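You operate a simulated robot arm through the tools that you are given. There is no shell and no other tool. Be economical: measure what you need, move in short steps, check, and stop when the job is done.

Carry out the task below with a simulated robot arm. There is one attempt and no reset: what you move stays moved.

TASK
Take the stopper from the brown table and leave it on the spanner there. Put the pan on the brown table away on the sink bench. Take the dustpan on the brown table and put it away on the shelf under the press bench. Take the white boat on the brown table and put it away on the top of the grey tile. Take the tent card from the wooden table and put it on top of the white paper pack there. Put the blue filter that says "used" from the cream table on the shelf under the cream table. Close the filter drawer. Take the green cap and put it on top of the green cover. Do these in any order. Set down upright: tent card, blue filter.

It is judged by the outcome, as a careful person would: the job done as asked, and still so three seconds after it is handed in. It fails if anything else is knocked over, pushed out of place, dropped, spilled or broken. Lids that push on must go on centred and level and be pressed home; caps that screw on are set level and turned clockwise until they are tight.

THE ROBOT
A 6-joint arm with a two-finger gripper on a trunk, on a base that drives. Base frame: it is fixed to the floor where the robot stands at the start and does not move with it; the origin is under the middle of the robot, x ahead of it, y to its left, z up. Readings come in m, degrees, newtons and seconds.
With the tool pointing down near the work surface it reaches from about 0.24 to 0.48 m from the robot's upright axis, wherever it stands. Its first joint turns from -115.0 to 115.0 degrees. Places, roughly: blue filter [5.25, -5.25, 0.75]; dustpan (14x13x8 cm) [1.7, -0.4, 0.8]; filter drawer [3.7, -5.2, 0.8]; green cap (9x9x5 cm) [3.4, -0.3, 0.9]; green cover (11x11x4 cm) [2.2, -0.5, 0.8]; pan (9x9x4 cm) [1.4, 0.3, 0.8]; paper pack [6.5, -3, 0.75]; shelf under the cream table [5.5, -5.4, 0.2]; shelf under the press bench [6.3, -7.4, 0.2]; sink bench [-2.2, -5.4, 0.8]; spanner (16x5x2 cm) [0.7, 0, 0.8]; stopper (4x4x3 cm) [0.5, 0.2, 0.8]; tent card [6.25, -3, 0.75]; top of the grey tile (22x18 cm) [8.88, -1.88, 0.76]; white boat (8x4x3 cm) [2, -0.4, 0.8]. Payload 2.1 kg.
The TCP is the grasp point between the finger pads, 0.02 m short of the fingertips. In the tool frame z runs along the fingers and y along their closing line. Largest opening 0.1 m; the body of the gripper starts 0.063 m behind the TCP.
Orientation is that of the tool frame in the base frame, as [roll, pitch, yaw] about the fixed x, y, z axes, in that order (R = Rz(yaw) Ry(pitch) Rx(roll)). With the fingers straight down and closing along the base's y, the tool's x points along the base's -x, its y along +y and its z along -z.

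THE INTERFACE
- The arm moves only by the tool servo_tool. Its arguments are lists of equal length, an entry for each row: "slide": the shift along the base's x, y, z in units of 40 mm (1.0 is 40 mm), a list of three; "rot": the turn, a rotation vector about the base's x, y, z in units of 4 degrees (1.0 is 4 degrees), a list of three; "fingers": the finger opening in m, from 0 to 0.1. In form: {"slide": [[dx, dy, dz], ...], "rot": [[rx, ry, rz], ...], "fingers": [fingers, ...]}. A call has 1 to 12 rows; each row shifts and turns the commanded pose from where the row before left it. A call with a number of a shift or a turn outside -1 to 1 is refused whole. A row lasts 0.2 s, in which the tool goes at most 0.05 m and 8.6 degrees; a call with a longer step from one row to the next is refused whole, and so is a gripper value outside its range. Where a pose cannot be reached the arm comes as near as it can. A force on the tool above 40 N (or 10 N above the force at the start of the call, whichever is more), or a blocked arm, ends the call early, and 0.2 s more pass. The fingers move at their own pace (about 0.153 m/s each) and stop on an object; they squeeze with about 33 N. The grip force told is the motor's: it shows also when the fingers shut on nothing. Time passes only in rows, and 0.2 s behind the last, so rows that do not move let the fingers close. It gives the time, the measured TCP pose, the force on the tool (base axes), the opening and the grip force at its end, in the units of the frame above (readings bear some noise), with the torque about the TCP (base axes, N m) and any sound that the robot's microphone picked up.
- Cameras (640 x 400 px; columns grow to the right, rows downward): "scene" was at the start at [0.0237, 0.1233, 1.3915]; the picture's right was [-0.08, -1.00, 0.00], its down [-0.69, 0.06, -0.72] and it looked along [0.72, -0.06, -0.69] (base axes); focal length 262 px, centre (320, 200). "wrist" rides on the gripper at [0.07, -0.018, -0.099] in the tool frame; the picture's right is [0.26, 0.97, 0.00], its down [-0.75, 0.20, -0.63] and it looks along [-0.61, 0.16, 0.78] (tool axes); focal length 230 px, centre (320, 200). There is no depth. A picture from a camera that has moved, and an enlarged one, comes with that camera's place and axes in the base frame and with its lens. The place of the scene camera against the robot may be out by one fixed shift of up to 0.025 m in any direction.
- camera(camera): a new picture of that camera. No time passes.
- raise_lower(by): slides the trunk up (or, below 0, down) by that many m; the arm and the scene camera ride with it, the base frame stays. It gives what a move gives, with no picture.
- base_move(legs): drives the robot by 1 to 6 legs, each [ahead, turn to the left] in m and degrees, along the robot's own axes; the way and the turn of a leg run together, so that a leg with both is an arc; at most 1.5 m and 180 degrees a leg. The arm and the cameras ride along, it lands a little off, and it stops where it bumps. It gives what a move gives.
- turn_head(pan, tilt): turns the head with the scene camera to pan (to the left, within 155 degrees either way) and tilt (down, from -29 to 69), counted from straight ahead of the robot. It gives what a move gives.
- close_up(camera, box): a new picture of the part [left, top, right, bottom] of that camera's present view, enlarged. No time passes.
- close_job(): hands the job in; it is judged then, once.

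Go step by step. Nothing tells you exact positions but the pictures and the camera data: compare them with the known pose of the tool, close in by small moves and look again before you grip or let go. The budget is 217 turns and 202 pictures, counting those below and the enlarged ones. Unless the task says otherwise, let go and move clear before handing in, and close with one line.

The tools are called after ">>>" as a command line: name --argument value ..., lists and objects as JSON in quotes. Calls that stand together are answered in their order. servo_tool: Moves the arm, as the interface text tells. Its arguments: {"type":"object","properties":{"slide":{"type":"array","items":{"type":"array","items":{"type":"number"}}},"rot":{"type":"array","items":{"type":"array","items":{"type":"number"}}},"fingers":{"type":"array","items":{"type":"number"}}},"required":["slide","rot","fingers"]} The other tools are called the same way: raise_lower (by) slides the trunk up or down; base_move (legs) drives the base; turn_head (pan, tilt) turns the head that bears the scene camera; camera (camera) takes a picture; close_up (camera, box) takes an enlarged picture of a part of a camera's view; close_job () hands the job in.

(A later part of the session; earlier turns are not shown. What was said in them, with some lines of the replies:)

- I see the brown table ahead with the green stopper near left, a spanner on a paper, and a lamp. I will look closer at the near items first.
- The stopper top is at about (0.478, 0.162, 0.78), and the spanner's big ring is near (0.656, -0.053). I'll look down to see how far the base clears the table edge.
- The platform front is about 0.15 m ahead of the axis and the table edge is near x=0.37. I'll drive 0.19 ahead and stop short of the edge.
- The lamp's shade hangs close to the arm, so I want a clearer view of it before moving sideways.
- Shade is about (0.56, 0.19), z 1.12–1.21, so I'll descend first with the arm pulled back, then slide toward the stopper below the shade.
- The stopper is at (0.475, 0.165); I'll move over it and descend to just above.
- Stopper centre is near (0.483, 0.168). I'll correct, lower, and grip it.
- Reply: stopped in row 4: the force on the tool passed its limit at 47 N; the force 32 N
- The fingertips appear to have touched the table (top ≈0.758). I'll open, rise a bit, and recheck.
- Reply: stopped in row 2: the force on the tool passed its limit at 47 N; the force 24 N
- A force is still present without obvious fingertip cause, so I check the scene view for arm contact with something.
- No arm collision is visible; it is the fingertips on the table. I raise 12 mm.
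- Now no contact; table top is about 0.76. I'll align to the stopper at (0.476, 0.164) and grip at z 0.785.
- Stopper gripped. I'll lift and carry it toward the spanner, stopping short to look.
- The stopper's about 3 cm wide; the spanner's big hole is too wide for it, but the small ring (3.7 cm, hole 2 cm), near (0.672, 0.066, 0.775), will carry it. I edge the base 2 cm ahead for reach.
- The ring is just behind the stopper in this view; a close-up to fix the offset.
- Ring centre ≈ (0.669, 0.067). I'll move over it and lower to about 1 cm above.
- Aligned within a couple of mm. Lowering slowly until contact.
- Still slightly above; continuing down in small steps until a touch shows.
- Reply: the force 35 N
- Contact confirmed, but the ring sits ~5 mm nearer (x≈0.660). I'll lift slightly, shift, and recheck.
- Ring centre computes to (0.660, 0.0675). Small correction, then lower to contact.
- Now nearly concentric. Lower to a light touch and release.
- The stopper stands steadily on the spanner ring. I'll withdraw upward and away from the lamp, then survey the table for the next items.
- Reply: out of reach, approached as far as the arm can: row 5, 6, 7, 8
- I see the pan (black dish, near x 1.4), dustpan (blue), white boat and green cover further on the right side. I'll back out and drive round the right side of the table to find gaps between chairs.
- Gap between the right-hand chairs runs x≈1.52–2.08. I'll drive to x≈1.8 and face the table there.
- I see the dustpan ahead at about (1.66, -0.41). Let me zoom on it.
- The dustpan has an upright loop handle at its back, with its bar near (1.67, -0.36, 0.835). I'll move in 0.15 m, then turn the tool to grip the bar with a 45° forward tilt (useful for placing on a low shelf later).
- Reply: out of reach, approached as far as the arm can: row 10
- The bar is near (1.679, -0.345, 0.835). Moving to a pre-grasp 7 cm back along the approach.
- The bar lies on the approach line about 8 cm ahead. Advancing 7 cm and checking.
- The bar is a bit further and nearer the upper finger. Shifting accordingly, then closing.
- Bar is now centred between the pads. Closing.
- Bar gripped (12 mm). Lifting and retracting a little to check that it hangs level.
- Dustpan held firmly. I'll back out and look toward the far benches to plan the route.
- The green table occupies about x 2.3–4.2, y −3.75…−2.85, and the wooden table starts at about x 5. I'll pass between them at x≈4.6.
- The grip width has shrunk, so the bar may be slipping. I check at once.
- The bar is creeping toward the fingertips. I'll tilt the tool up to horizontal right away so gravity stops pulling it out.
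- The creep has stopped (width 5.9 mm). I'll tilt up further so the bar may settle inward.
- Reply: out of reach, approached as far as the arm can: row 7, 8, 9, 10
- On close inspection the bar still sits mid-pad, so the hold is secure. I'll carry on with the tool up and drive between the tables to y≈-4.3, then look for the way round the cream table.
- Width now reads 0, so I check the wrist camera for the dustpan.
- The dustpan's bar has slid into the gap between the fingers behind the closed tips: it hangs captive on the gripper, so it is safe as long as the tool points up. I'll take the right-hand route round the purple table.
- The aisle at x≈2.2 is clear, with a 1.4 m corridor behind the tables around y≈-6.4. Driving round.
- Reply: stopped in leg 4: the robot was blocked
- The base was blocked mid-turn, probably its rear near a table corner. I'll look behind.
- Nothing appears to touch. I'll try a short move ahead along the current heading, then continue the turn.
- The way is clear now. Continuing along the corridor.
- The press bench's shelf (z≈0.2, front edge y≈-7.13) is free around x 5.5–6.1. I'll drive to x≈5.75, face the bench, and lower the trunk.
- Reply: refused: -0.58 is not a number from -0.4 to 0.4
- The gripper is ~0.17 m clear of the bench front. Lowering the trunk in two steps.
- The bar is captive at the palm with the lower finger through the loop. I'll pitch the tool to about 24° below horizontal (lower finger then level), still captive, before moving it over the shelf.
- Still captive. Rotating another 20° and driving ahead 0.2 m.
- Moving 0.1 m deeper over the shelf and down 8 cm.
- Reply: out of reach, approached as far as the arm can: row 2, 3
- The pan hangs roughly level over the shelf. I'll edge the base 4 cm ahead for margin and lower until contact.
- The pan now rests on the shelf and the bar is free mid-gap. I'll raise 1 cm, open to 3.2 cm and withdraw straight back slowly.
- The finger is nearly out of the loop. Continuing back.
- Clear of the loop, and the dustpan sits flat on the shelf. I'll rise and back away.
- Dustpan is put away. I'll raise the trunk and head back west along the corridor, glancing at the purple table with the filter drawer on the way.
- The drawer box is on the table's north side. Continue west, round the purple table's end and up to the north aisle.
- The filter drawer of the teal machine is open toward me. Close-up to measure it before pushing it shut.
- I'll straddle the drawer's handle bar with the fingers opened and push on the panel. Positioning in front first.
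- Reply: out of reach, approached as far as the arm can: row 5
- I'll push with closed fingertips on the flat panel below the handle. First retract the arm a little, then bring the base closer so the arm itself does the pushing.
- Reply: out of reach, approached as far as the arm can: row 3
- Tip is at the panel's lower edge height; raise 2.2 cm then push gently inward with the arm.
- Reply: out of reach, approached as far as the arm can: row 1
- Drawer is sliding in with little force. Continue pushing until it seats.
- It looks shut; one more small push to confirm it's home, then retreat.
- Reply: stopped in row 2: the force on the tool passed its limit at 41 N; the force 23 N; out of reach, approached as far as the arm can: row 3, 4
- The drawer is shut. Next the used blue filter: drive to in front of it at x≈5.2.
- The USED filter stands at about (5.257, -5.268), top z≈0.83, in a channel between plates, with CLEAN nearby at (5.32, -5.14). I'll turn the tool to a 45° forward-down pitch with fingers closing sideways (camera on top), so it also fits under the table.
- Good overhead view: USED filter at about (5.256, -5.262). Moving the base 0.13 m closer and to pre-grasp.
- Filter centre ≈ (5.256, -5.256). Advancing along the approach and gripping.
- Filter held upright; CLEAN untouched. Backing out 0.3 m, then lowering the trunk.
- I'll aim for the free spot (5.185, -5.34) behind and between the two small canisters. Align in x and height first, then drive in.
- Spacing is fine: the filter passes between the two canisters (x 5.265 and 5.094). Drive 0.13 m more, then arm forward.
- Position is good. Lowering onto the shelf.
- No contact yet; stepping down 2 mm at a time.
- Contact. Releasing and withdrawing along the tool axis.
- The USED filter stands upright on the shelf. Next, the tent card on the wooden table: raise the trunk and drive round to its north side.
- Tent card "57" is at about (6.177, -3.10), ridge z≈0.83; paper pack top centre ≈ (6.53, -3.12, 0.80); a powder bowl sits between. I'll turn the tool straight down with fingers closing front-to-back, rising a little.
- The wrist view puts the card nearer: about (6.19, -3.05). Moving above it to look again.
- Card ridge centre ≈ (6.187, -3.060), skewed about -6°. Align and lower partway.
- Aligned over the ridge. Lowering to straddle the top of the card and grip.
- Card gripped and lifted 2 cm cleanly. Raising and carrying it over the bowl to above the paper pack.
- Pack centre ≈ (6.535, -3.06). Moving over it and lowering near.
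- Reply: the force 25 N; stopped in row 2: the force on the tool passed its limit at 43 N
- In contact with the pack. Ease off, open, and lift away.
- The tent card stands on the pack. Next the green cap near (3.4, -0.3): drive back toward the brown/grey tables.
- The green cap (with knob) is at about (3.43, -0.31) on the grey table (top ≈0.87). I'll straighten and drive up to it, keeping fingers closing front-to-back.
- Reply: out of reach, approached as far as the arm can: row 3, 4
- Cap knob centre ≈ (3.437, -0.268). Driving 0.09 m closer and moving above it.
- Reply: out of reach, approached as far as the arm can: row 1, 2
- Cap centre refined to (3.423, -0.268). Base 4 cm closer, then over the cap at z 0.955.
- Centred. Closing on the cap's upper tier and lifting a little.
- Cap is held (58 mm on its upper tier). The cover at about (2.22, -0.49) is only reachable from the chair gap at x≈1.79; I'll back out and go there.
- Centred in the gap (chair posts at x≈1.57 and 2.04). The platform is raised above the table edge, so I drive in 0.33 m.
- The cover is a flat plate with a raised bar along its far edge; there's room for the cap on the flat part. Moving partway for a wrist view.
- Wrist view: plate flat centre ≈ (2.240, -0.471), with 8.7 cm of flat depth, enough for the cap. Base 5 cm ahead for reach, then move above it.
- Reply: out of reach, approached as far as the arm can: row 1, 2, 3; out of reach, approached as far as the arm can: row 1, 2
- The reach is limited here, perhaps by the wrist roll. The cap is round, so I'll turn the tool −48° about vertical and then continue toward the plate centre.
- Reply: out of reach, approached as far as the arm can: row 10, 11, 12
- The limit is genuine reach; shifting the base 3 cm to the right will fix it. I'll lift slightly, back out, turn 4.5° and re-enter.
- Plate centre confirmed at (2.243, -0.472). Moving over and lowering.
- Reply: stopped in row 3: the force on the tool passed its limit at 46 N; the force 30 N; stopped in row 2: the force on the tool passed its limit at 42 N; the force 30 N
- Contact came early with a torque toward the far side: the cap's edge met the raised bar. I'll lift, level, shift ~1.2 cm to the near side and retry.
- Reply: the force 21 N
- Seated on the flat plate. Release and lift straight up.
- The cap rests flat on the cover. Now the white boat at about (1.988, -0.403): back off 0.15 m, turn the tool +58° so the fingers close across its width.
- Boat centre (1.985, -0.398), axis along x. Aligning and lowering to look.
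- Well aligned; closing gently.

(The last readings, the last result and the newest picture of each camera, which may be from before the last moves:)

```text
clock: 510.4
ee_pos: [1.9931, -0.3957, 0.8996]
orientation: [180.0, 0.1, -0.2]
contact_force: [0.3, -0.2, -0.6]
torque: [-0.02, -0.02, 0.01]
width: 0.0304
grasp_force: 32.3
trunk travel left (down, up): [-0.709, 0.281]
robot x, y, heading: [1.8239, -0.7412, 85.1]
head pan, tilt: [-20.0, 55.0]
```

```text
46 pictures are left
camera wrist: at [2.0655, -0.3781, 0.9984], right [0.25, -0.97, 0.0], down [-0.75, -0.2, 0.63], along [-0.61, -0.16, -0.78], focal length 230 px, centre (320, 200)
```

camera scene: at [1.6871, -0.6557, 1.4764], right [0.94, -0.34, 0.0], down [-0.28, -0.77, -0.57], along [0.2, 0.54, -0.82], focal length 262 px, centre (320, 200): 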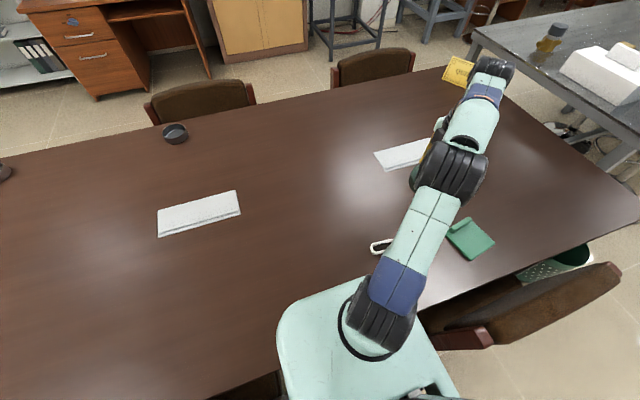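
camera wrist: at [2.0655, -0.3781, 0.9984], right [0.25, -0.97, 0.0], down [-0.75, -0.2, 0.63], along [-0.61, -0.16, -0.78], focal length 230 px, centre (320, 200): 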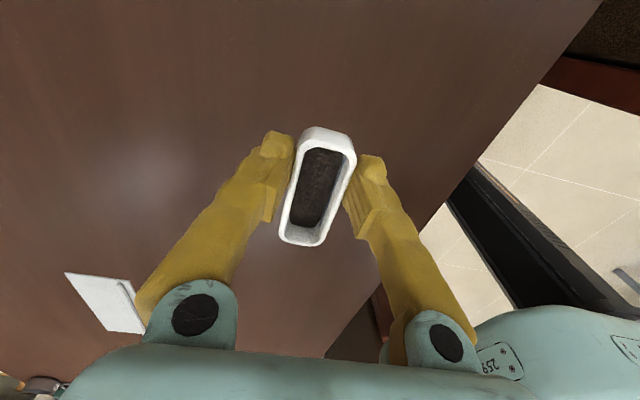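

Boat held level with its contents. Backing out and driving east along the clear lane toward the grey tile.

>>> base_move --legs '[[-0.95, 0], [0, -85], [1.4, 0], [1.4, 0], [1.4, 0], [1.2, 0]]'

>>> turn_head --pan 0 --tilt 20

>>> camera --camera "scene"

```text
clock: 544.3
ee_pos: [7.4782, -1.8125, 0.8981]
orientation: [-179.9, 0.1, -85.0]
contact_force: [0.1, 0.8, -0.6]
torque: [0.01, 0.02, 0.02]
width: 0.0304
grasp_force: 33.2
trunk travel left (down, up): [-0.709, 0.281]
robot x, y, heading: [7.1195, -1.6717, 0.4]
head pan, tilt: [-20.0, 55.0]
```

```text
clock: 545.3
ee_pos: [7.4782, -1.8137, 0.8996]
orientation: [-180.0, 0.1, -85.1]
contact_force: [-0.3, 0.3, -0.3]
torque: [0.04, 0.01, 0.02]
width: 0.0307
grasp_force: 32.7
trunk travel left (down, up): [-0.709, 0.281]
robot x, y, heading: [7.1171, -1.6747, 0.5]
head pan, tilt: [0.0, 20.0]
```

```text
45 pictures are left
camera scene: at [7.1511, -1.5434, 1.5285], right [0.01, -1.0, 0.0], down [-0.34, 0.0, -0.94], along [0.94, 0.01, -0.34], focal length 262 px, centre (320, 200)
```

scene: 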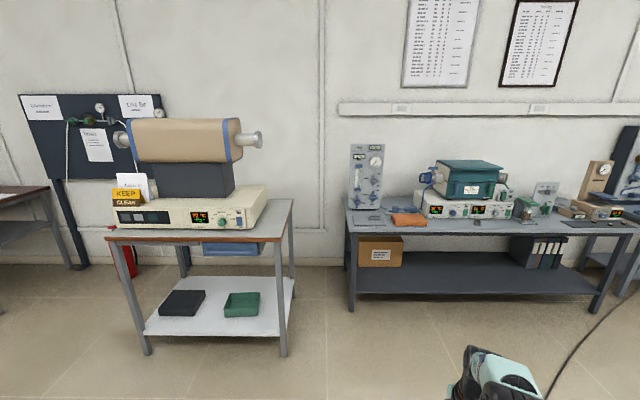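

>>> close_up --camera "scene" --box '[335, 180, 455, 245]'

```text
5.33 times, centred on (395, 212) of scene
camera zoom: at [7.1511, -1.5434, 1.5285], right [0.01, -1.0, 0.0], down [-0.34, 0.0, -0.94], along [0.94, 0.01, -0.34], focal length 1397 px, centre (-80, 133)
```

zoom: 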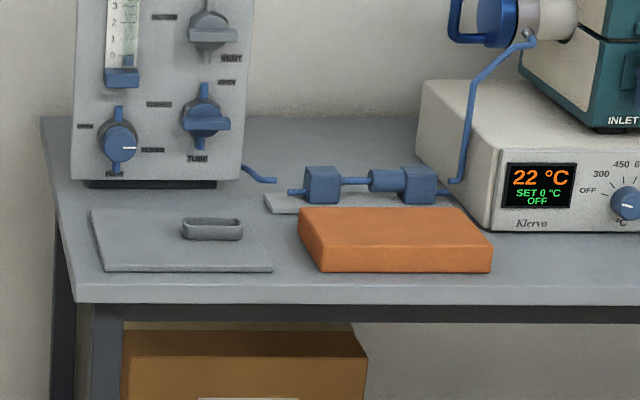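

The grey tile spans x≈8.76–8.96, y≈−1.76…−1.975, with a grey boat on its right rear. I'll aim for the free near-left part, about (8.81, −1.82). Drive closer.

>>> base_move --legs '[[1.0, 0], [0.25, 0]]'

>>> camera --camera "wrist"

```text
clock: 551.9
ee_pos: [8.7248, -1.8114, 0.8976]
orientation: [-179.9, 0.2, -85.3]
contact_force: [-0.5, -0.3, -0.4]
torque: [-0.02, 0.03, 0.01]
width: 0.0303
grasp_force: 32.7
trunk travel left (down, up): [-0.709, 0.281]
robot x, y, heading: [8.3645, -1.6721, -0.0]
head pan, tilt: [0.0, 20.0]
```

```text
43 pictures are left
camera wrist: at [8.7503, -1.8794, 0.9983], right [-0.94, -0.34, 0.0], down [-0.26, 0.73, 0.63], along [-0.21, 0.59, -0.78], focal length 230 px, centre (320, 200)
```

wrist: 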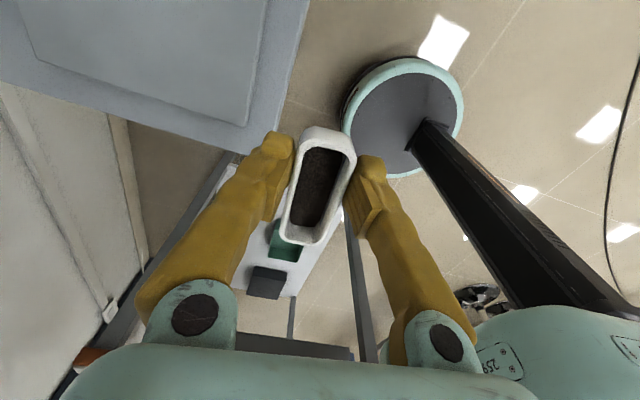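

The wrist view shows the tile's near-left corner at (8.794, -1.768). Target for the boat: (8.835, -1.83). Base 8 cm ahead, then position above.

>>> base_move --legs '[[0.08, 0]]'

>>> servo_tool --slide '[[0.4, -0.25, -0.3], [0.4, -0.25, -0.5], [0, 0, -0.5], [0, 0, 0]]' --rot '[[0, 0, 0], [0, 0, 0], [0, 0, 0], [0, 0, 0]]' --fingers '[0.02, 0.02, 0.02, 0.02]'

>>> camera --camera "wrist"

```text
clock: 553.0
ee_pos: [8.8005, -1.8112, 0.9005]
orientation: [-179.5, 0.1, -85.3]
contact_force: [0.0, 0.5, -0.7]
torque: [0.01, 0.03, -0.01]
width: 0.0301
grasp_force: 33.3
trunk travel left (down, up): [-0.709, 0.281]
robot x, y, heading: [8.4452, -1.6682, 0.2]
head pan, tilt: [0.0, 20.0]
```

```text
clock: 554.0
ee_pos: [8.8361, -1.8321, 0.8444]
orientation: [-179.9, 0.2, -85.3]
contact_force: [-0.4, -0.3, -0.8]
torque: [-0.04, -0.02, 0.02]
width: 0.0306
grasp_force: 33.0
trunk travel left (down, up): [-0.709, 0.281]
robot x, y, heading: [8.4458, -1.6735, 0.1]
head pan, tilt: [0.0, 20.0]
```

```text
42 pictures are left
camera wrist: at [8.8613, -1.9005, 0.9449], right [-0.94, -0.34, 0.0], down [-0.26, 0.73, 0.63], along [-0.21, 0.59, -0.78], focal length 230 px, centre (320, 200)
```

wrist: 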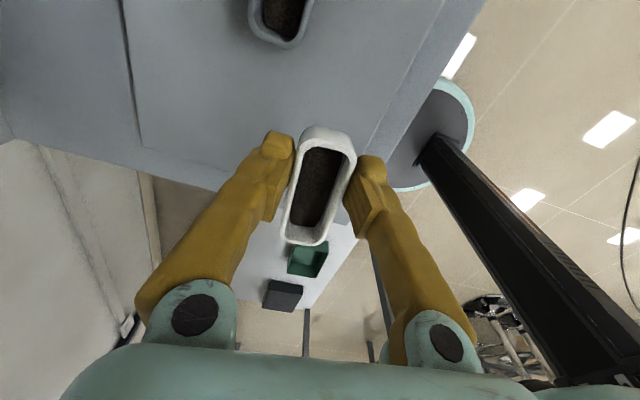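

Shifting 1.7 cm left to keep clear of the grey boat, then lowering.

>>> servo_tool --slide '[[-0.05, 0.43, 0], [0, 0, -0.4], [0, 0, -0.4], [0, 0, -0.3], [0, 0, 0]]' --rot '[[0, 0, 0], [0, 0, 0], [0, 0, 0], [0, 0, 0], [0, 0, 0]]' --fingers '[0.02, 0.02, 0.02, 0.02, 0.02]'

>>> servo_tool --slide '[[0, 0, -0.08], [0, 0, 0]]' --rot '[[0, 0, 0], [0, 0, 0]]' --fingers '[0.02, 0.02]'

>>> camera --camera "wrist"

```text
clock: 555.1
ee_pos: [8.8347, -1.8135, 0.8021]
orientation: [-179.9, 0.1, -85.3]
contact_force: [0.4, -0.3, 0.0]
torque: [-0.02, -0.01, 0.04]
width: 0.0303
grasp_force: 32.4
trunk travel left (down, up): [-0.709, 0.281]
robot x, y, heading: [8.4457, -1.6751, 0.3]
head pan, tilt: [0.0, 20.0]
```

```text
clock: 555.8
ee_pos: [8.8345, -1.8145, 0.7993]
orientation: [-179.9, 0.1, -85.3]
contact_force: [0.6, -0.7, -0.7]
torque: [0.02, -0.04, 0.01]
width: 0.0303
grasp_force: 32.9
trunk travel left (down, up): [-0.709, 0.281]
robot x, y, heading: [8.4415, -1.6673, 0.5]
head pan, tilt: [0.0, 20.0]
```

```text
41 pictures are left
camera wrist: at [8.8596, -1.8819, 0.899], right [-0.94, -0.34, 0.0], down [-0.26, 0.73, 0.63], along [-0.21, 0.59, -0.78], focal length 230 px, centre (320, 200)
```

wrist: 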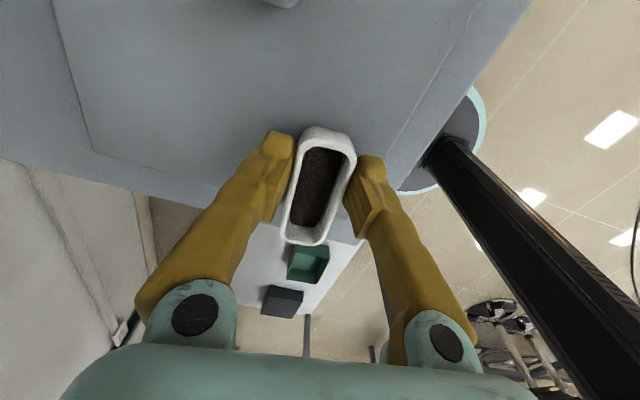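

>>> servo_tool --slide '[[0, -0.15, 0], [0, 0, -0.08], [0, 0, 0]]' --rot '[[0, 0, 0], [0, 0, 0], [0, 0, 0]]' --fingers '[0.02, 0.02, 0.02]'

>>> servo_tool --slide '[[0, 0, -0.06], [0, 0, 0]]' --rot '[[0, 0, 0], [0, 0, 0]]' --fingers '[0.02, 0.02]'

>>> servo_tool --slide '[[0, 0, -0.05], [0, 0, 0]]' --rot '[[0, 0, 0], [0, 0, 0]]' --fingers '[0.02, 0.02]'

```text
clock: 556.5
ee_pos: [8.8337, -1.8199, 0.7967]
orientation: [-179.8, 0.1, -85.3]
contact_force: [0.6, 0.7, 0.0]
torque: [-0.02, -0.01, -0.04]
width: 0.0302
grasp_force: 33.4
trunk travel left (down, up): [-0.709, 0.281]
robot x, y, heading: [8.4444, -1.6681, 0.3]
head pan, tilt: [0.0, 20.0]
```

```text
clock: 557.1
ee_pos: [8.8355, -1.8194, 0.794]
orientation: [-179.9, 0.2, -85.3]
contact_force: [0.1, -0.7, -0.6]
torque: [0.0, -0.01, 0.01]
width: 0.0308
grasp_force: 32.9
trunk travel left (down, up): [-0.709, 0.281]
robot x, y, heading: [8.4392, -1.672, 0.3]
head pan, tilt: [0.0, 20.0]
```

```text
clock: 557.8
ee_pos: [8.8334, -1.8197, 0.7917]
orientation: [-179.8, 0.2, -85.3]
contact_force: [0.3, 0.1, 0.0]
torque: [-0.01, -0.04, 0.0]
width: 0.0303
grasp_force: 33.0
trunk travel left (down, up): [-0.709, 0.281]
robot x, y, heading: [8.4406, -1.6667, 0.4]
head pan, tilt: [0.0, 20.0]
```

>>> servo_tool --slide '[[0, 0, -0.05], [0, 0, 0]]' --rot '[[0, 0, 0], [0, 0, 0]]' --fingers '[0.02, 0.02]'

>>> servo_tool --slide '[[0, 0, -0.05], [0, 0, 0]]' --rot '[[0, 0, 0], [0, 0, 0]]' --fingers '[0.02, 0.02]'

```text
clock: 558.4
ee_pos: [8.8326, -1.8185, 0.79]
orientation: [-179.9, 0.1, -85.3]
contact_force: [0.0, 0.8, -1.4]
torque: [-0.01, 0.02, 0.0]
width: 0.0304
grasp_force: 33.0
trunk travel left (down, up): [-0.709, 0.281]
robot x, y, heading: [8.4421, -1.6665, 0.1]
head pan, tilt: [0.0, 20.0]
```

```text
clock: 559.0
ee_pos: [8.8343, -1.8188, 0.7904]
orientation: [-179.7, 0.0, -85.2]
contact_force: [3.1, -0.1, 16.6]
torque: [0.7, 0.05, -0.07]
width: 0.0304
grasp_force: 32.5
trunk travel left (down, up): [-0.709, 0.281]
robot x, y, heading: [8.4409, -1.668, 0.2]
head pan, tilt: [0.0, 20.0]
```

Touching down. Release gently and lift.

>>> servo_tool --slide '[[0, 0, 0.02], [0, 0, 0], [0, 0, 0], [0, 0, 0], [0, 0, 0]]' --rot '[[0, 0, 0], [0, 0, 0], [0, 0, 0], [0, 0, 0], [0, 0, 0]]' --fingers '[0.03, 0.034, 0.042, 0.05, 0.05]'

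>>> servo_tool --slide '[[0, 0, 0.3], [0, 0, 0.8], [0, 0, 0.9], [-0.5, 0, 0.8], [-0.8, 0, 0.5], [0, 0, 0]]' --rot '[[0, 0, 0], [0, 0, 0], [0, 0, 0], [0, 0, 0], [0, 0, 0], [0, 0, 0]]' --fingers '[0.05, 0.05, 0.05, 0.05, 0.05, 0.05]'

>>> turn_head --pan -10 --tilt 50

>>> camera --camera "scene"

```text
clock: 560.1
ee_pos: [8.834, -1.8194, 0.7881]
orientation: [-179.9, 0.1, -85.3]
contact_force: [-0.6, -0.1, -0.7]
torque: [0.0, -0.02, 0.0]
width: 0.0499
grasp_force: 0.1
trunk travel left (down, up): [-0.709, 0.281]
robot x, y, heading: [8.4418, -1.6696, 0.0]
head pan, tilt: [0.0, 20.0]
```

```text
clock: 561.5
ee_pos: [8.7817, -1.8186, 0.9205]
orientation: [-179.8, 0.1, -85.3]
contact_force: [0.8, 0.3, -0.9]
torque: [0.02, 0.04, -0.03]
width: 0.05
grasp_force: 0.1
trunk travel left (down, up): [-0.709, 0.281]
robot x, y, heading: [8.4422, -1.6688, 0.4]
head pan, tilt: [0.0, 20.0]
```

```text
clock: 562.5
ee_pos: [8.7816, -1.82, 0.9216]
orientation: [-180.0, 0.1, -85.2]
contact_force: [0.1, 0.3, -0.9]
torque: [-0.01, 0.03, -0.01]
width: 0.0499
grasp_force: 0.2
trunk travel left (down, up): [-0.709, 0.281]
robot x, y, heading: [8.4431, -1.6694, 0.4]
head pan, tilt: [-10.0, 50.0]
```

```text
40 pictures are left
camera scene: at [8.4596, -1.5524, 1.483], right [-0.17, -0.99, 0.0], down [-0.75, 0.13, -0.64], along [0.63, -0.11, -0.77], focal length 262 px, centre (320, 200)
```

scene: 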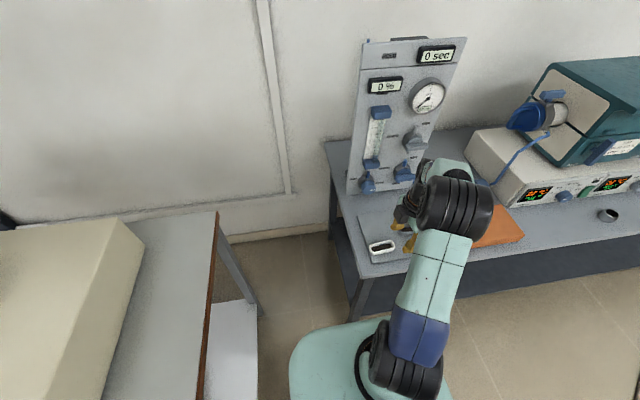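

>>> close_up --camera "scene" --box '[335, 190, 435, 290]'

```text
4.00 times, centred on (385, 240) of scene
camera zoom: at [8.4596, -1.5524, 1.483], right [-0.17, -0.99, 0.0], down [-0.75, 0.13, -0.64], along [0.63, -0.11, -0.77], focal length 1048 px, centre (60, 40)
```

zoom: 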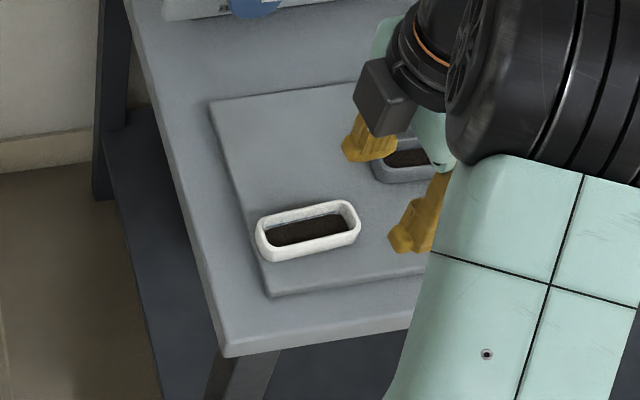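

The boat sits level on the tile. Last item: the pan. I'll back off and drive west along the lane, then round the brown table's west end to its north side.

>>> base_move --legs '[[-0.5, 0], [0, 179.5], [1.5, 0], [1.5, 0], [1.5, 0], [1.5, 0]]'

```text
clock: 600.8
ee_pos: [1.6427, -0.9304, 0.9208]
orientation: [-179.9, 0.1, 88.0]
contact_force: [0.7, 0.8, -0.2]
torque: [0.02, -0.03, -0.01]
width: 0.0503
grasp_force: 0.1
trunk travel left (down, up): [-0.709, 0.281]
robot x, y, heading: [1.9629, -1.1212, 173.5]
head pan, tilt: [-10.0, 50.0]
```

I drifted north a bit; correcting the heading south-west first.

>>> base_move --legs '[[0, 26.5], [1.5, 0], [0, -20], [0.9, 0], [0, -90]]'

```text
clock: 618.8
ee_pos: [-0.2073, -1.298, 0.9206]
orientation: [-179.9, 0.0, 4.3]
contact_force: [0.7, 0.8, 0.4]
torque: [0.0, 0.01, 0.01]
width: 0.0499
grasp_force: 0.0
trunk travel left (down, up): [-0.709, 0.281]
robot x, y, heading: [-0.36, -1.6356, 89.6]
head pan, tilt: [-10.0, 50.0]
```

>>> base_move --legs '[[1.3, 0], [1.3, 0], [0, -90], [1.0, 0]]'

>>> turn_head --pan -30 --tilt 40

>>> camera --camera "scene"

```text
clock: 640.2
ee_pos: [1.0317, 0.8164, 0.9215]
orientation: [-179.8, 0.1, -84.6]
contact_force: [0.6, 0.0, 1.5]
torque: [0.01, -0.02, -0.01]
width: 0.05
grasp_force: 0.2
trunk travel left (down, up): [-0.709, 0.281]
robot x, y, heading: [0.6918, 0.9649, 0.7]
head pan, tilt: [-10.0, 50.0]
```

```text
clock: 641.1
ee_pos: [1.0313, 0.8163, 0.9214]
orientation: [-179.9, 0.1, -84.6]
contact_force: [0.0, 0.9, 0.4]
torque: [0.0, 0.0, 0.0]
width: 0.0501
grasp_force: 0.0
trunk travel left (down, up): [-0.709, 0.281]
robot x, y, heading: [0.6882, 0.9618, 1.0]
head pan, tilt: [-30.0, 40.0]
```

```text
38 pictures are left
camera scene: at [0.7034, 1.0503, 1.4971], right [-0.49, -0.87, 0.0], down [-0.56, 0.31, -0.77], along [0.67, -0.37, -0.64], focal length 262 px, centre (320, 200)
```

scene: 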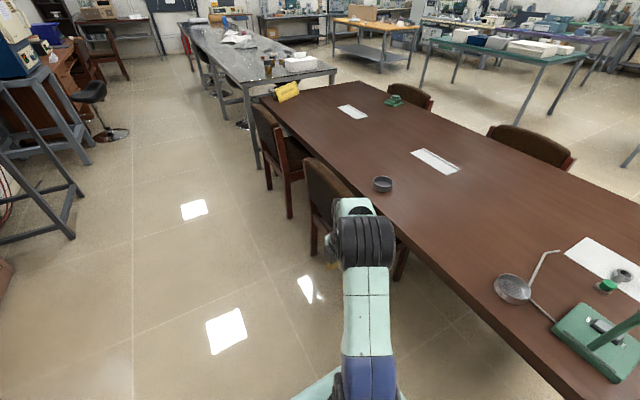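

The pan is at about (1.41, 0.33), just in front of a north-side chair (x≥1.3). I'll go to x≈1.04, face the table and move in, staying clear of the chair.

>>> base_move --legs '[[0.35, 0], [0, -91], [0.38, 0]]'

>>> turn_head --pan 25 --tilt 55

>>> camera --camera "scene"

```text
clock: 649.2
ee_pos: [0.8587, 0.255, 0.9214]
orientation: [-179.9, 0.2, -176.9]
contact_force: [-1.3, 0.3, 0.4]
torque: [0.01, 0.02, 0.01]
width: 0.05
grasp_force: 0.1
trunk travel left (down, up): [-0.709, 0.281]
robot x, y, heading: [1.0214, 0.5868, -91.4]
head pan, tilt: [-30.0, 40.0]
```

```text
clock: 650.4
ee_pos: [0.8581, 0.2544, 0.922]
orientation: [-179.9, 0.2, -176.9]
contact_force: [0.6, 1.6, 0.5]
torque: [0.0, 0.0, 0.01]
width: 0.0498
grasp_force: 0.1
trunk travel left (down, up): [-0.709, 0.281]
robot x, y, heading: [1.0171, 0.5906, -91.5]
head pan, tilt: [25.0, 55.0]
```

```text
37 pictures are left
camera scene: at [1.1906, 0.5704, 1.4765], right [-0.92, -0.4, 0.0], down [-0.33, 0.75, -0.57], along [0.23, -0.53, -0.82], focal length 262 px, centre (320, 200)
```

scene: 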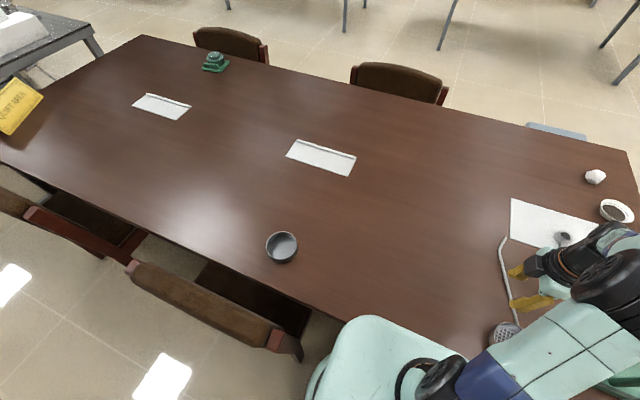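

Pan at about (1.417, 0.319). Moving the base 0.1 m closer and sweeping the arm left over it at height.

>>> base_move --legs '[[0.1, 1.5]]'

>>> servo_tool --slide '[[0.95, 0, 0], [0.95, 0, 0], [0.95, 0, 0], [0.95, 0, 0], [0.95, 0, 0], [0.95, 0.2, 0], [0.95, 0.3, 0], [0.95, 0.4, 0], [0.95, 0.4, 0], [0.95, 0.5, 0], [0.95, 0.5, -0.3], [0.95, 0.5, -0.3]]' --rot '[[0, 0, 0], [0, 0, 0], [0, 0, 0], [0, 0, 0], [0, 0, 0], [0, 0, 0], [0, 0, 0], [0, 0, 0], [0, 0, 0], [0, 0, 0], [0, 0, 0], [0, 0, 0]]' --fingers '[0.05, 0.05, 0.05, 0.05, 0.05, 0.05, 0.05, 0.05, 0.05, 0.05, 0.05, 0.05]'

>>> camera --camera "wrist"

```text
clock: 651.6
ee_pos: [0.8654, 0.1533, 0.9216]
orientation: [-179.9, 0.1, -175.4]
contact_force: [0.4, -0.1, -0.2]
torque: [0.02, 0.04, 0.01]
width: 0.0499
grasp_force: 0.0
trunk travel left (down, up): [-0.709, 0.281]
robot x, y, heading: [1.0193, 0.493, -90.2]
head pan, tilt: [25.0, 55.0]
```

```text
clock: 654.2
ee_pos: [1.324, 0.2639, 0.8987]
orientation: [-179.9, 0.1, -175.5]
contact_force: [-0.5, 0.0, 0.2]
torque: [0.05, 0.01, 0.01]
width: 0.0501
grasp_force: 0.0
trunk travel left (down, up): [-0.709, 0.281]
robot x, y, heading: [1.0179, 0.4908, -89.8]
head pan, tilt: [25.0, 55.0]
```

```text
36 pictures are left
camera wrist: at [1.258, 0.2392, 0.9978], right [-0.33, 0.94, 0.0], down [0.73, 0.26, 0.63], along [0.59, 0.21, -0.78], focal length 230 px, centre (320, 200)
```

wrist: 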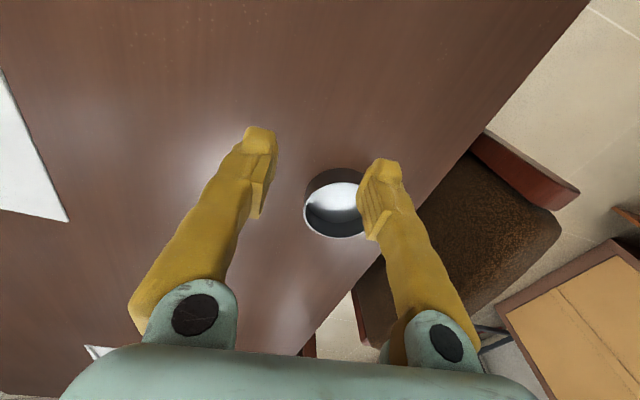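

Pan centre ≈ (1.4125, 0.315), about 8 cm wide. I'll pinch its north rim: moving above (1.4125, 0.354).

>>> servo_tool --slide '[[0.75, 0.75, -0.2], [0.75, 0.75, -0.3], [0.7, 0.75, -0.4], [0, 0, 0]]' --rot '[[0, 0, -0.4], [0, 0, -0.4], [0, 0, -0.3], [0, 0, 0]]' --fingers '[0.05, 0.05, 0.05, 0.05]'

>>> camera --camera "wrist"

```text
clock: 655.2
ee_pos: [1.4106, 0.3538, 0.8625]
orientation: [-179.9, 0.1, -179.9]
contact_force: [0.2, 0.4, -0.7]
torque: [0.0, -0.01, 0.03]
width: 0.05
grasp_force: 0.1
trunk travel left (down, up): [-0.709, 0.281]
robot x, y, heading: [1.0171, 0.4934, -90.0]
head pan, tilt: [25.0, 55.0]
```

```text
35 pictures are left
camera wrist: at [1.3406, 0.3354, 0.9614], right [-0.26, 0.97, 0.0], down [0.75, 0.2, 0.63], along [0.61, 0.16, -0.78], focal length 230 px, centre (320, 200)
```

wrist: 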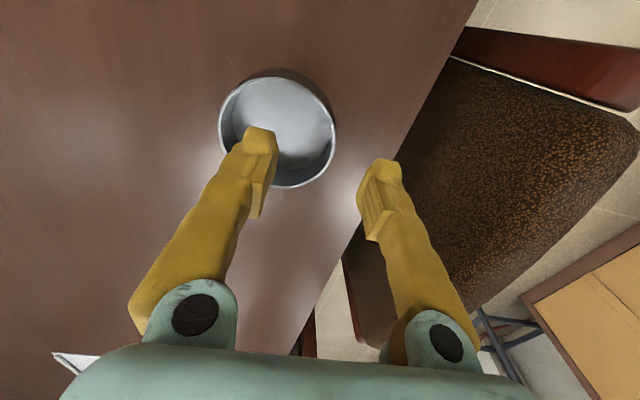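

Rim's north point at y≈0.362. Shift and lower to straddle the wall.

>>> servo_tool --slide '[[0.07, 0.2, -0.5], [0, 0, -0.5], [0, 0, -0.35], [0, 0, 0]]' --rot '[[0, 0, 0], [0, 0, 0], [0, 0, 0], [0, 0, 0]]' --fingers '[0.05, 0.05, 0.05, 0.05]'

>>> camera --camera "wrist"

```text
clock: 656.2
ee_pos: [1.4135, 0.3628, 0.8069]
orientation: [180.0, 0.1, -179.8]
contact_force: [0.5, 0.2, 0.7]
torque: [0.02, 0.01, 0.01]
width: 0.05
grasp_force: 0.0
trunk travel left (down, up): [-0.709, 0.281]
robot x, y, heading: [1.0171, 0.4897, -90.0]
head pan, tilt: [25.0, 55.0]
```

```text
34 pictures are left
camera wrist: at [1.3451, 0.3438, 0.9066], right [-0.26, 0.97, 0.0], down [0.75, 0.2, 0.63], along [0.61, 0.16, -0.78], focal length 230 px, centre (320, 200)
```

wrist: 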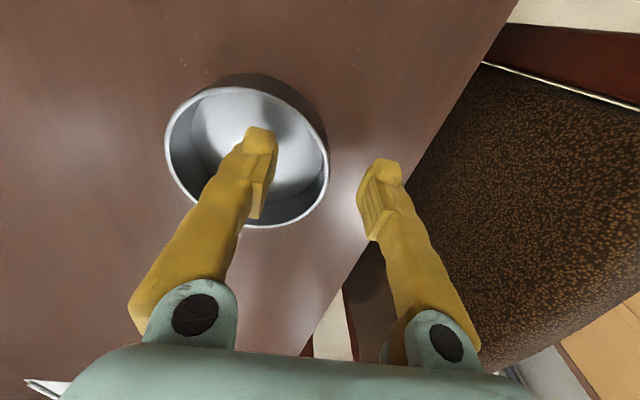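

Wall is centred between the fingers. Lower 4 mm, close and lift.

>>> servo_tool --slide '[[0, 0, -0.1], [0, 0, 0], [0, 0, 0], [0, 0, 0], [0, 0, 0]]' --rot '[[0, 0, 0], [0, 0, 0], [0, 0, 0], [0, 0, 0], [0, 0, 0]]' --fingers '[0.05, 0.02, 0.0, 0.0, 0.0]'

>>> servo_tool --slide '[[0, 0, 0.3], [0, 0, 0.6], [0, 0, 0.9], [0, 0, 0.9], [-0.4, -0.3, 0.6], [0, 0, 0]]' --rot '[[0, 0, 0], [0, 0, 0], [0, 0, 0], [0, 0, 0], [0, 0, 0], [0, 0, 0]]' --fingers '[0, 0, 0, 0, 0, 0]'

>>> camera --camera "wrist"

```text
clock: 657.4
ee_pos: [1.4134, 0.3633, 0.8021]
orientation: [-179.9, 0.1, -179.8]
contact_force: [-0.5, -0.6, 0.4]
torque: [0.01, 0.01, -0.01]
width: 0.0061
grasp_force: 31.4
trunk travel left (down, up): [-0.709, 0.281]
robot x, y, heading: [1.017, 0.4939, -89.9]
head pan, tilt: [25.0, 55.0]
```

```text
clock: 658.8
ee_pos: [1.3962, 0.3496, 0.9347]
orientation: [-179.9, 0.0, -179.9]
contact_force: [0.3, -0.1, -0.7]
torque: [0.01, -0.01, 0.02]
width: 0.0061
grasp_force: 30.9
trunk travel left (down, up): [-0.709, 0.281]
robot x, y, heading: [1.0174, 0.4917, -90.1]
head pan, tilt: [25.0, 55.0]
```

```text
33 pictures are left
camera wrist: at [1.3285, 0.3301, 1.0351], right [-0.26, 0.97, 0.0], down [0.75, 0.2, 0.63], along [0.61, 0.16, -0.78], focal length 230 px, centre (320, 200)
```

wrist: 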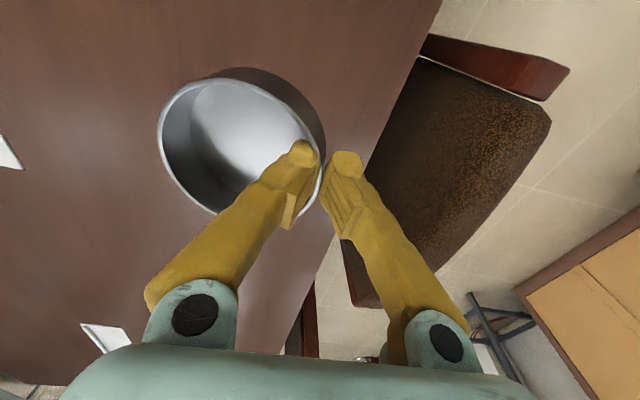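

Pan held by the rim. Backing out and driving west then south toward the sink bench, checking the grip as I go.

>>> base_move --legs '[[-0.5, 0], [0, -90], [1.45, 0], [0, 90], [1.4, 0], [1.2, 0]]'

>>> turn_head --pan -20 --tilt 20

>>> camera --camera "scene"

```text
clock: 688.5
ee_pos: [-0.0129, -1.7293, 0.9356]
orientation: [-179.9, 0.1, -176.9]
contact_force: [-0.2, 0.6, -1.0]
torque: [0.07, 0.01, 0.0]
width: 0.0061
grasp_force: 31.3
trunk travel left (down, up): [-0.709, 0.281]
robot x, y, heading: [-0.3966, -1.6068, -87.2]
head pan, tilt: [25.0, 55.0]
```

```text
clock: 689.6
ee_pos: [-0.0134, -1.73, 0.9347]
orientation: [-179.9, 0.2, -176.9]
contact_force: [-0.6, -0.3, -1.6]
torque: [0.05, 0.0, -0.02]
width: 0.006
grasp_force: 31.3
trunk travel left (down, up): [-0.709, 0.281]
robot x, y, heading: [-0.3996, -1.61, -87.0]
head pan, tilt: [-20.0, 20.0]
```

```text
32 pictures are left
camera scene: at [-0.2868, -1.6393, 1.5284], right [-0.96, 0.29, 0.0], down [0.1, 0.33, -0.94], along [-0.27, -0.9, -0.34], focal length 262 px, centre (320, 200)
```

scene: 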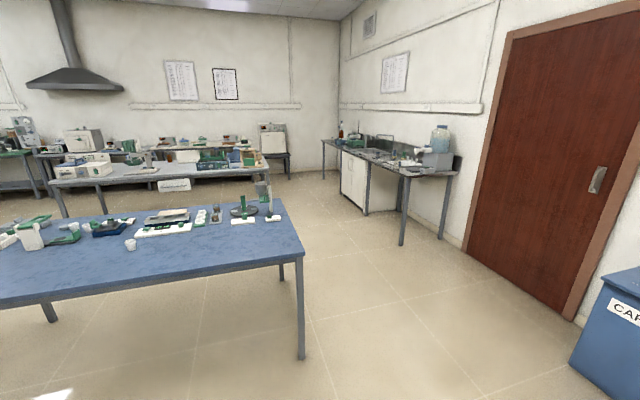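

The sink bench runs along the west wall, front edge x≈-2.0, y≈-4.2…-6.7. Driving to (-1.3, -4.6) via a clear path west of the blue table.

>>> base_move --legs '[[0, -65], [0.95, 0], [0, 62], [1.3, 0], [1.3, 0]]'

>>> turn_head --pan -65 --tilt 35

>>> camera --camera "scene"

```text
clock: 712.5
ee_pos: [-0.7809, -4.8061, 0.9362]
orientation: [-179.9, 0.2, -177.8]
contact_force: [0.6, -0.2, -0.5]
torque: [0.09, 0.03, 0.0]
width: 0.006
grasp_force: 30.8
trunk travel left (down, up): [-0.709, 0.281]
robot x, y, heading: [-1.1635, -4.6743, -87.9]
head pan, tilt: [-20.0, 20.0]
```

```text
clock: 713.6
ee_pos: [-0.7812, -4.8062, 0.9349]
orientation: [-180.0, 0.2, -177.8]
contact_force: [-0.1, -0.6, -1.3]
torque: [0.0, 0.02, -0.01]
width: 0.0058
grasp_force: 31.6
trunk travel left (down, up): [-0.709, 0.281]
robot x, y, heading: [-1.1638, -4.6752, -88.2]
head pan, tilt: [-65.0, 35.0]
```

```text
31 pictures are left
camera scene: at [-1.103, -4.6619, 1.5047], right [-0.45, 0.89, 0.0], down [0.51, 0.26, -0.82], along [-0.73, -0.37, -0.57], focal length 262 px, centre (320, 200)
```

scene: 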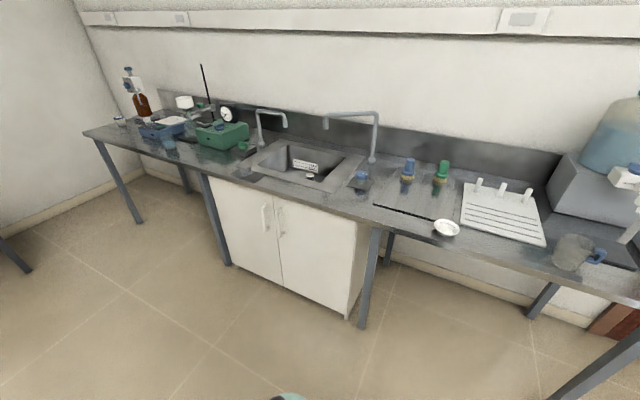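

>>> close_up --camera "scene" --box '[320, 140, 520, 280]'

```text
2.86 times, centred on (420, 210) of scene
camera zoom: at [-1.103, -4.6619, 1.5047], right [-0.45, 0.89, 0.0], down [0.51, 0.26, -0.82], along [-0.73, -0.37, -0.57], focal length 749 px, centre (34, 171)
```

zoom: 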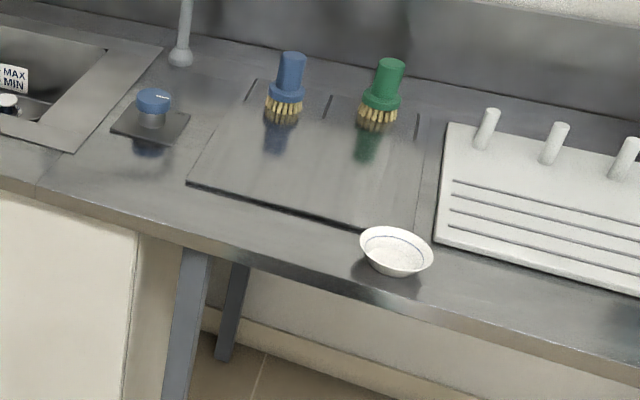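

There's free space on the drainboard left of the small dish, around (-2.15, -4.77). I'll turn to face the bench, approach, and swing the arm round to the front.

>>> base_move --legs '[[0, -92], [0.35, 0]]'

>>> servo_tool --slide '[[-1, 0.52, 0], [-1, 0.52, 0], [-1, 0.52, 0], [-0.8, 0.8, 0], [-0.8, 0.8, 0], [-0.8, 0.8, 0], [-0.5, 1, 0], [-0.5, 1, 0], [-0.3, 1, 0], [0, 0, 0]]' --rot '[[0, 0, 0], [0, 0, 0], [0, 0, 0], [0, 0, 0], [0, 0, 0], [0, 0, 0], [0, 0, 0], [0, 0, 0], [0, 0, 0], [0, 0, 0]]' --fingers '[0, 0, 0, 0, 0, 0, 0, 0, 0, 0]'

>>> camera --camera "wrist"

```text
clock: 719.8
ee_pos: [-1.6495, -5.0599, 0.9353]
orientation: [-179.9, 0.1, 90.7]
contact_force: [-0.6, 0.7, -2.4]
torque: [0.01, -0.04, -0.02]
width: 0.006
grasp_force: 31.1
trunk travel left (down, up): [-0.709, 0.281]
robot x, y, heading: [-1.5169, -4.6773, -179.4]
head pan, tilt: [-65.0, 35.0]
```

```text
clock: 722.0
ee_pos: [-1.9172, -4.782, 0.9366]
orientation: [-179.9, 0.0, 90.7]
contact_force: [-0.5, -0.2, -1.0]
torque: [-0.02, -0.08, -0.06]
width: 0.0059
grasp_force: 31.2
trunk travel left (down, up): [-0.709, 0.281]
robot x, y, heading: [-1.5089, -4.6814, -179.7]
head pan, tilt: [-65.0, 35.0]
```

```text
29 pictures are left
camera wrist: at [-1.9349, -4.7122, 1.036], right [0.96, 0.27, 0.0], down [0.21, -0.75, 0.63], along [0.17, -0.61, -0.78], focal length 230 px, centre (320, 200)
```

wrist: 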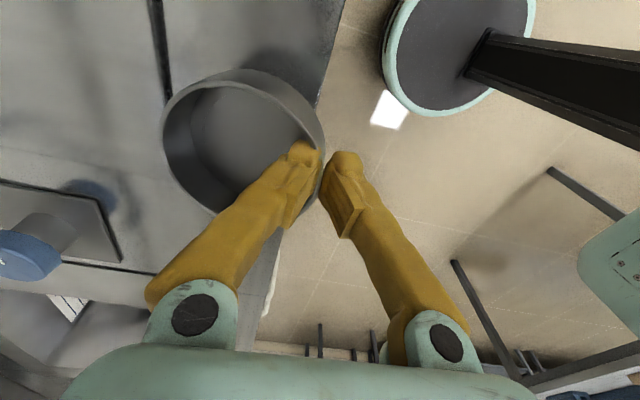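

The bench edge is at x≈-1.917 and the drainboard's front edge at x≈-2.066. I'll set the pan on the drainboard at about (-2.15, -4.79). Base 0.17 m closer and lower partway.

>>> base_move --legs '[[0.17, 0]]'

>>> servo_tool --slide '[[-0.4, 0, -0.5], [-0.2, 0, -0.7], [0, 0, 0]]' --rot '[[0, 0, 0], [0, 0, 0], [0, 0, 0]]' --fingers '[0, 0, 0]'

>>> camera --camera "wrist"

>>> turn_head --pan 10 --tilt 50

>>> camera --camera "scene"

```text
clock: 723.4
ee_pos: [-2.0869, -4.7825, 0.9361]
orientation: [-179.9, 0.1, 90.6]
contact_force: [0.1, 0.2, -1.1]
torque: [0.0, -0.05, 0.04]
width: 0.006
grasp_force: 31.2
trunk travel left (down, up): [-0.709, 0.281]
robot x, y, heading: [-1.6782, -4.6819, -179.5]
head pan, tilt: [-65.0, 35.0]
```

```text
clock: 724.2
ee_pos: [-2.1079, -4.7839, 0.8918]
orientation: [-179.5, 0.2, 90.6]
contact_force: [5.3, -0.9, 24.2]
torque: [-0.18, 0.01, 0.06]
width: 0.0059
grasp_force: 31.2
trunk travel left (down, up): [-0.709, 0.281]
robot x, y, heading: [-1.6778, -4.6818, -179.5]
head pan, tilt: [-65.0, 35.0]
```

```text
28 pictures are left
camera wrist: at [-2.1248, -4.7141, 0.9914], right [0.96, 0.27, -0.01], down [0.21, -0.75, 0.63], along [0.16, -0.61, -0.78], focal length 230 px, centre (320, 200)
```

wrist: 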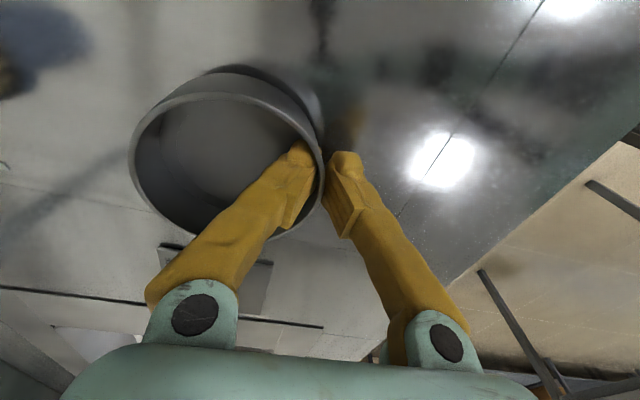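

```text
clock: 725.7
ee_pos: [-2.1077, -4.7839, 0.8919]
orientation: [-179.6, 0.1, 90.6]
contact_force: [3.5, -1.6, 22.6]
torque: [-0.2, 0.07, 0.08]
width: 0.0061
grasp_force: 31.7
trunk travel left (down, up): [-0.709, 0.281]
robot x, y, heading: [-1.6856, -4.6777, -179.6]
head pan, tilt: [10.0, 50.0]
```

```text
27 pictures are left
camera scene: at [-1.6876, -4.8437, 1.4831], right [-0.18, 0.98, 0.0], down [0.75, 0.14, -0.65], along [-0.64, -0.12, -0.76], focal length 262 px, centre (320, 200)
```

scene: 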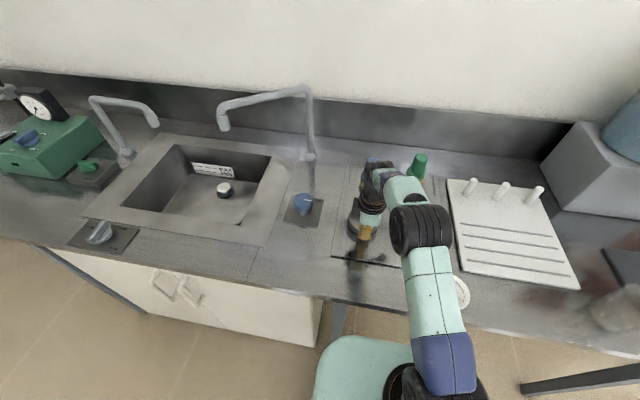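

The pan is already resting on the bench (top ≈0.85). Ease off slightly and release.

>>> servo_tool --slide '[[0, 0, 0.05], [0, 0, 0.03], [0, 0, 0], [0, 0, 0], [0, 0, 0]]' --rot '[[0, 0, 0], [0, 0, 0], [0, 0, 0], [0, 0, 0], [0, 0, 0]]' --fingers '[0, 0, 0.01, 0.025, 0.035]'

>>> servo_tool --slide '[[0, 0, 0.3], [0, 0, 0.7], [0, 0, 0.9], [0.3, 0, 0.8], [0.6, 0, 0], [0, 0, 0]]' --rot '[[0, 0, 0], [0, 0, 0], [0, 0, 0], [0, 0, 0], [0, 0, 0], [0, 0, 0]]' --fingers '[0.035, 0.035, 0.035, 0.035, 0.035, 0.035]'

>>> camera --camera "wrist"

>>> camera --camera "scene"

```text
clock: 726.9
ee_pos: [-2.1102, -4.7831, 0.8913]
orientation: [-179.8, 0.1, 90.6]
contact_force: [-0.2, -0.1, 0.2]
torque: [0.03, 0.0, -0.01]
width: 0.0348
grasp_force: 0.1
trunk travel left (down, up): [-0.709, 0.281]
robot x, y, heading: [-1.6795, -4.6812, -179.8]
head pan, tilt: [10.0, 50.0]
```

```text
clock: 728.3
ee_pos: [-2.0756, -4.7827, 0.9973]
orientation: [-179.9, 0.2, 90.6]
contact_force: [0.1, -0.3, -0.5]
torque: [0.0, -0.02, 0.0]
width: 0.0349
grasp_force: 0.1
trunk travel left (down, up): [-0.709, 0.281]
robot x, y, heading: [-1.6801, -4.6822, -179.6]
head pan, tilt: [10.0, 50.0]
```

```text
26 pictures are left
camera wrist: at [-2.0929, -4.7133, 1.0981], right [0.96, 0.27, 0.0], down [0.21, -0.75, 0.63], along [0.17, -0.61, -0.78], focal length 230 px, centre (320, 200)
```

wrist: 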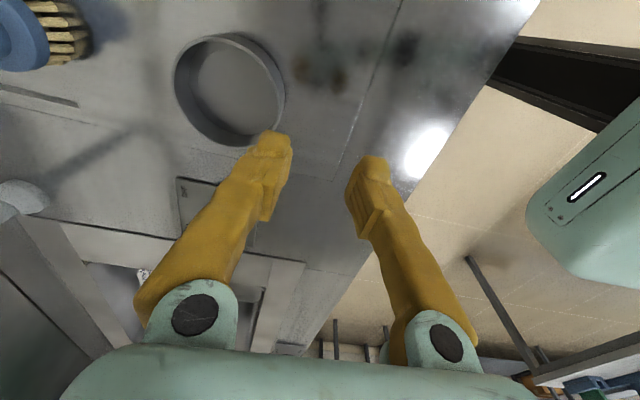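

```text
25 pictures are left
camera scene: at [-1.6944, -4.8445, 1.4829], right [-0.18, 0.98, 0.0], down [0.75, 0.14, -0.64], along [-0.63, -0.12, -0.77], focal length 262 px, centre (320, 200)
```

scene: 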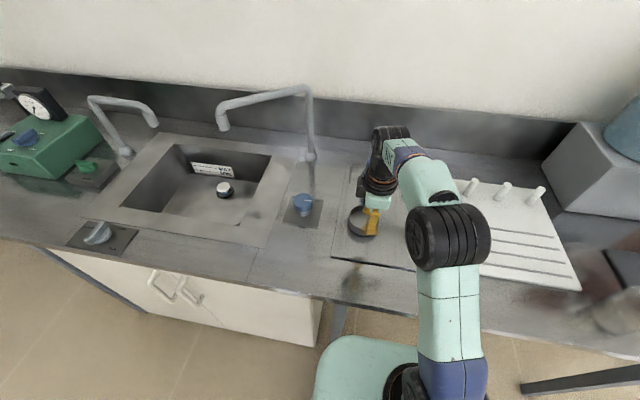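

Pan set down on the sink bench. Backing away and checking the surroundings once.

>>> base_move --legs '[[-0.4, 0]]'

>>> camera --camera "scene"

```text
clock: 730.8
ee_pos: [-1.6726, -4.7802, 0.9988]
orientation: [-179.8, 0.1, 90.5]
contact_force: [-0.2, 0.1, 0.7]
torque: [-0.01, 0.03, -0.01]
width: 0.0353
grasp_force: 0.1
trunk travel left (down, up): [-0.709, 0.281]
robot x, y, heading: [-1.2785, -4.6772, -179.4]
head pan, tilt: [10.0, 50.0]
```

```text
24 pictures are left
camera scene: at [-1.2902, -4.8415, 1.4829], right [-0.18, 0.98, 0.0], down [0.75, 0.14, -0.64], along [-0.63, -0.12, -0.77], focal length 262 px, centre (320, 200)
```

scene: 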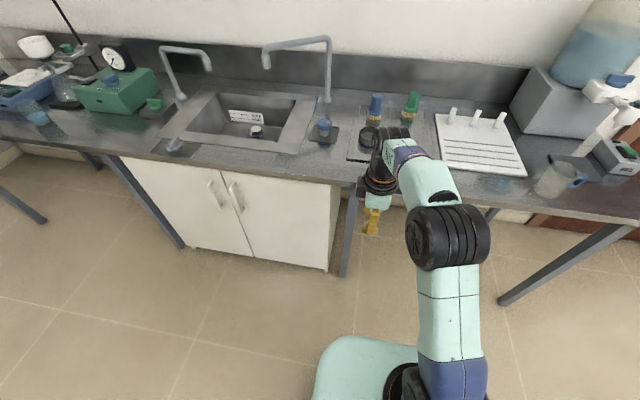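

>>> base_move --legs '[[-0.15, 40]]'

>>> turn_head --pan -35 --tilt 35

>>> close_up --camera "scene" --box '[200, 80, 520, 280]'

```text
clock: 733.0
ee_pos: [-1.378, -4.954, 0.9995]
orientation: [-179.9, 0.0, 129.8]
contact_force: [-0.2, 0.3, 0.9]
torque: [0.02, 0.0, 0.0]
width: 0.0349
grasp_force: 0.0
trunk travel left (down, up): [-0.709, 0.281]
robot x, y, heading: [-1.1393, -4.6296, -140.6]
head pan, tilt: [10.0, 50.0]
```

```text
clock: 734.1
ee_pos: [-1.3783, -4.9539, 0.9984]
orientation: [180.0, 0.1, 129.8]
contact_force: [-1.0, 0.6, 0.2]
torque: [-0.01, 0.01, 0.0]
width: 0.035
grasp_force: 0.0
trunk travel left (down, up): [-0.709, 0.281]
robot x, y, heading: [-1.139, -4.6254, -140.4]
head pan, tilt: [-35.0, 35.0]
```

```text
2.00 times, centred on (360, 180) of scene
camera zoom: at [-1.0872, -4.7144, 1.5047], right [-0.08, 1.0, 0.0], down [0.57, 0.05, -0.82], along [-0.82, -0.07, -0.57], focal length 524 px, centre (240, 240)
```

zoom: 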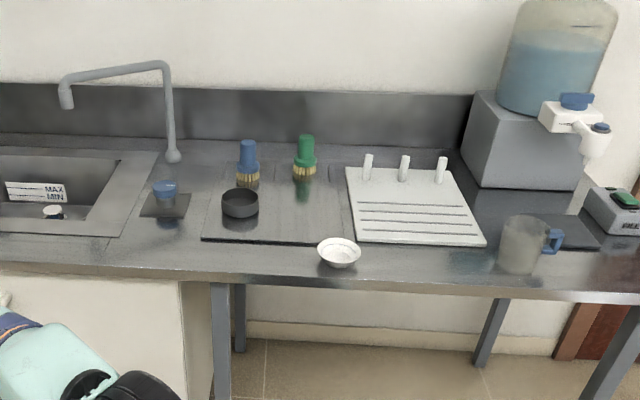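

The pan rests on the sink bench with everything around it in place, and I checked the other seven items by camera after setting each down. Handing the job in.

>>> close_job

```text
The job is handed in.
```

All eight tasks are done and the job is handed in. I confirmed each one by camera after setting it down. The base was blocked once while turning behind the purple table; I saw nothing out of place there afterwards.
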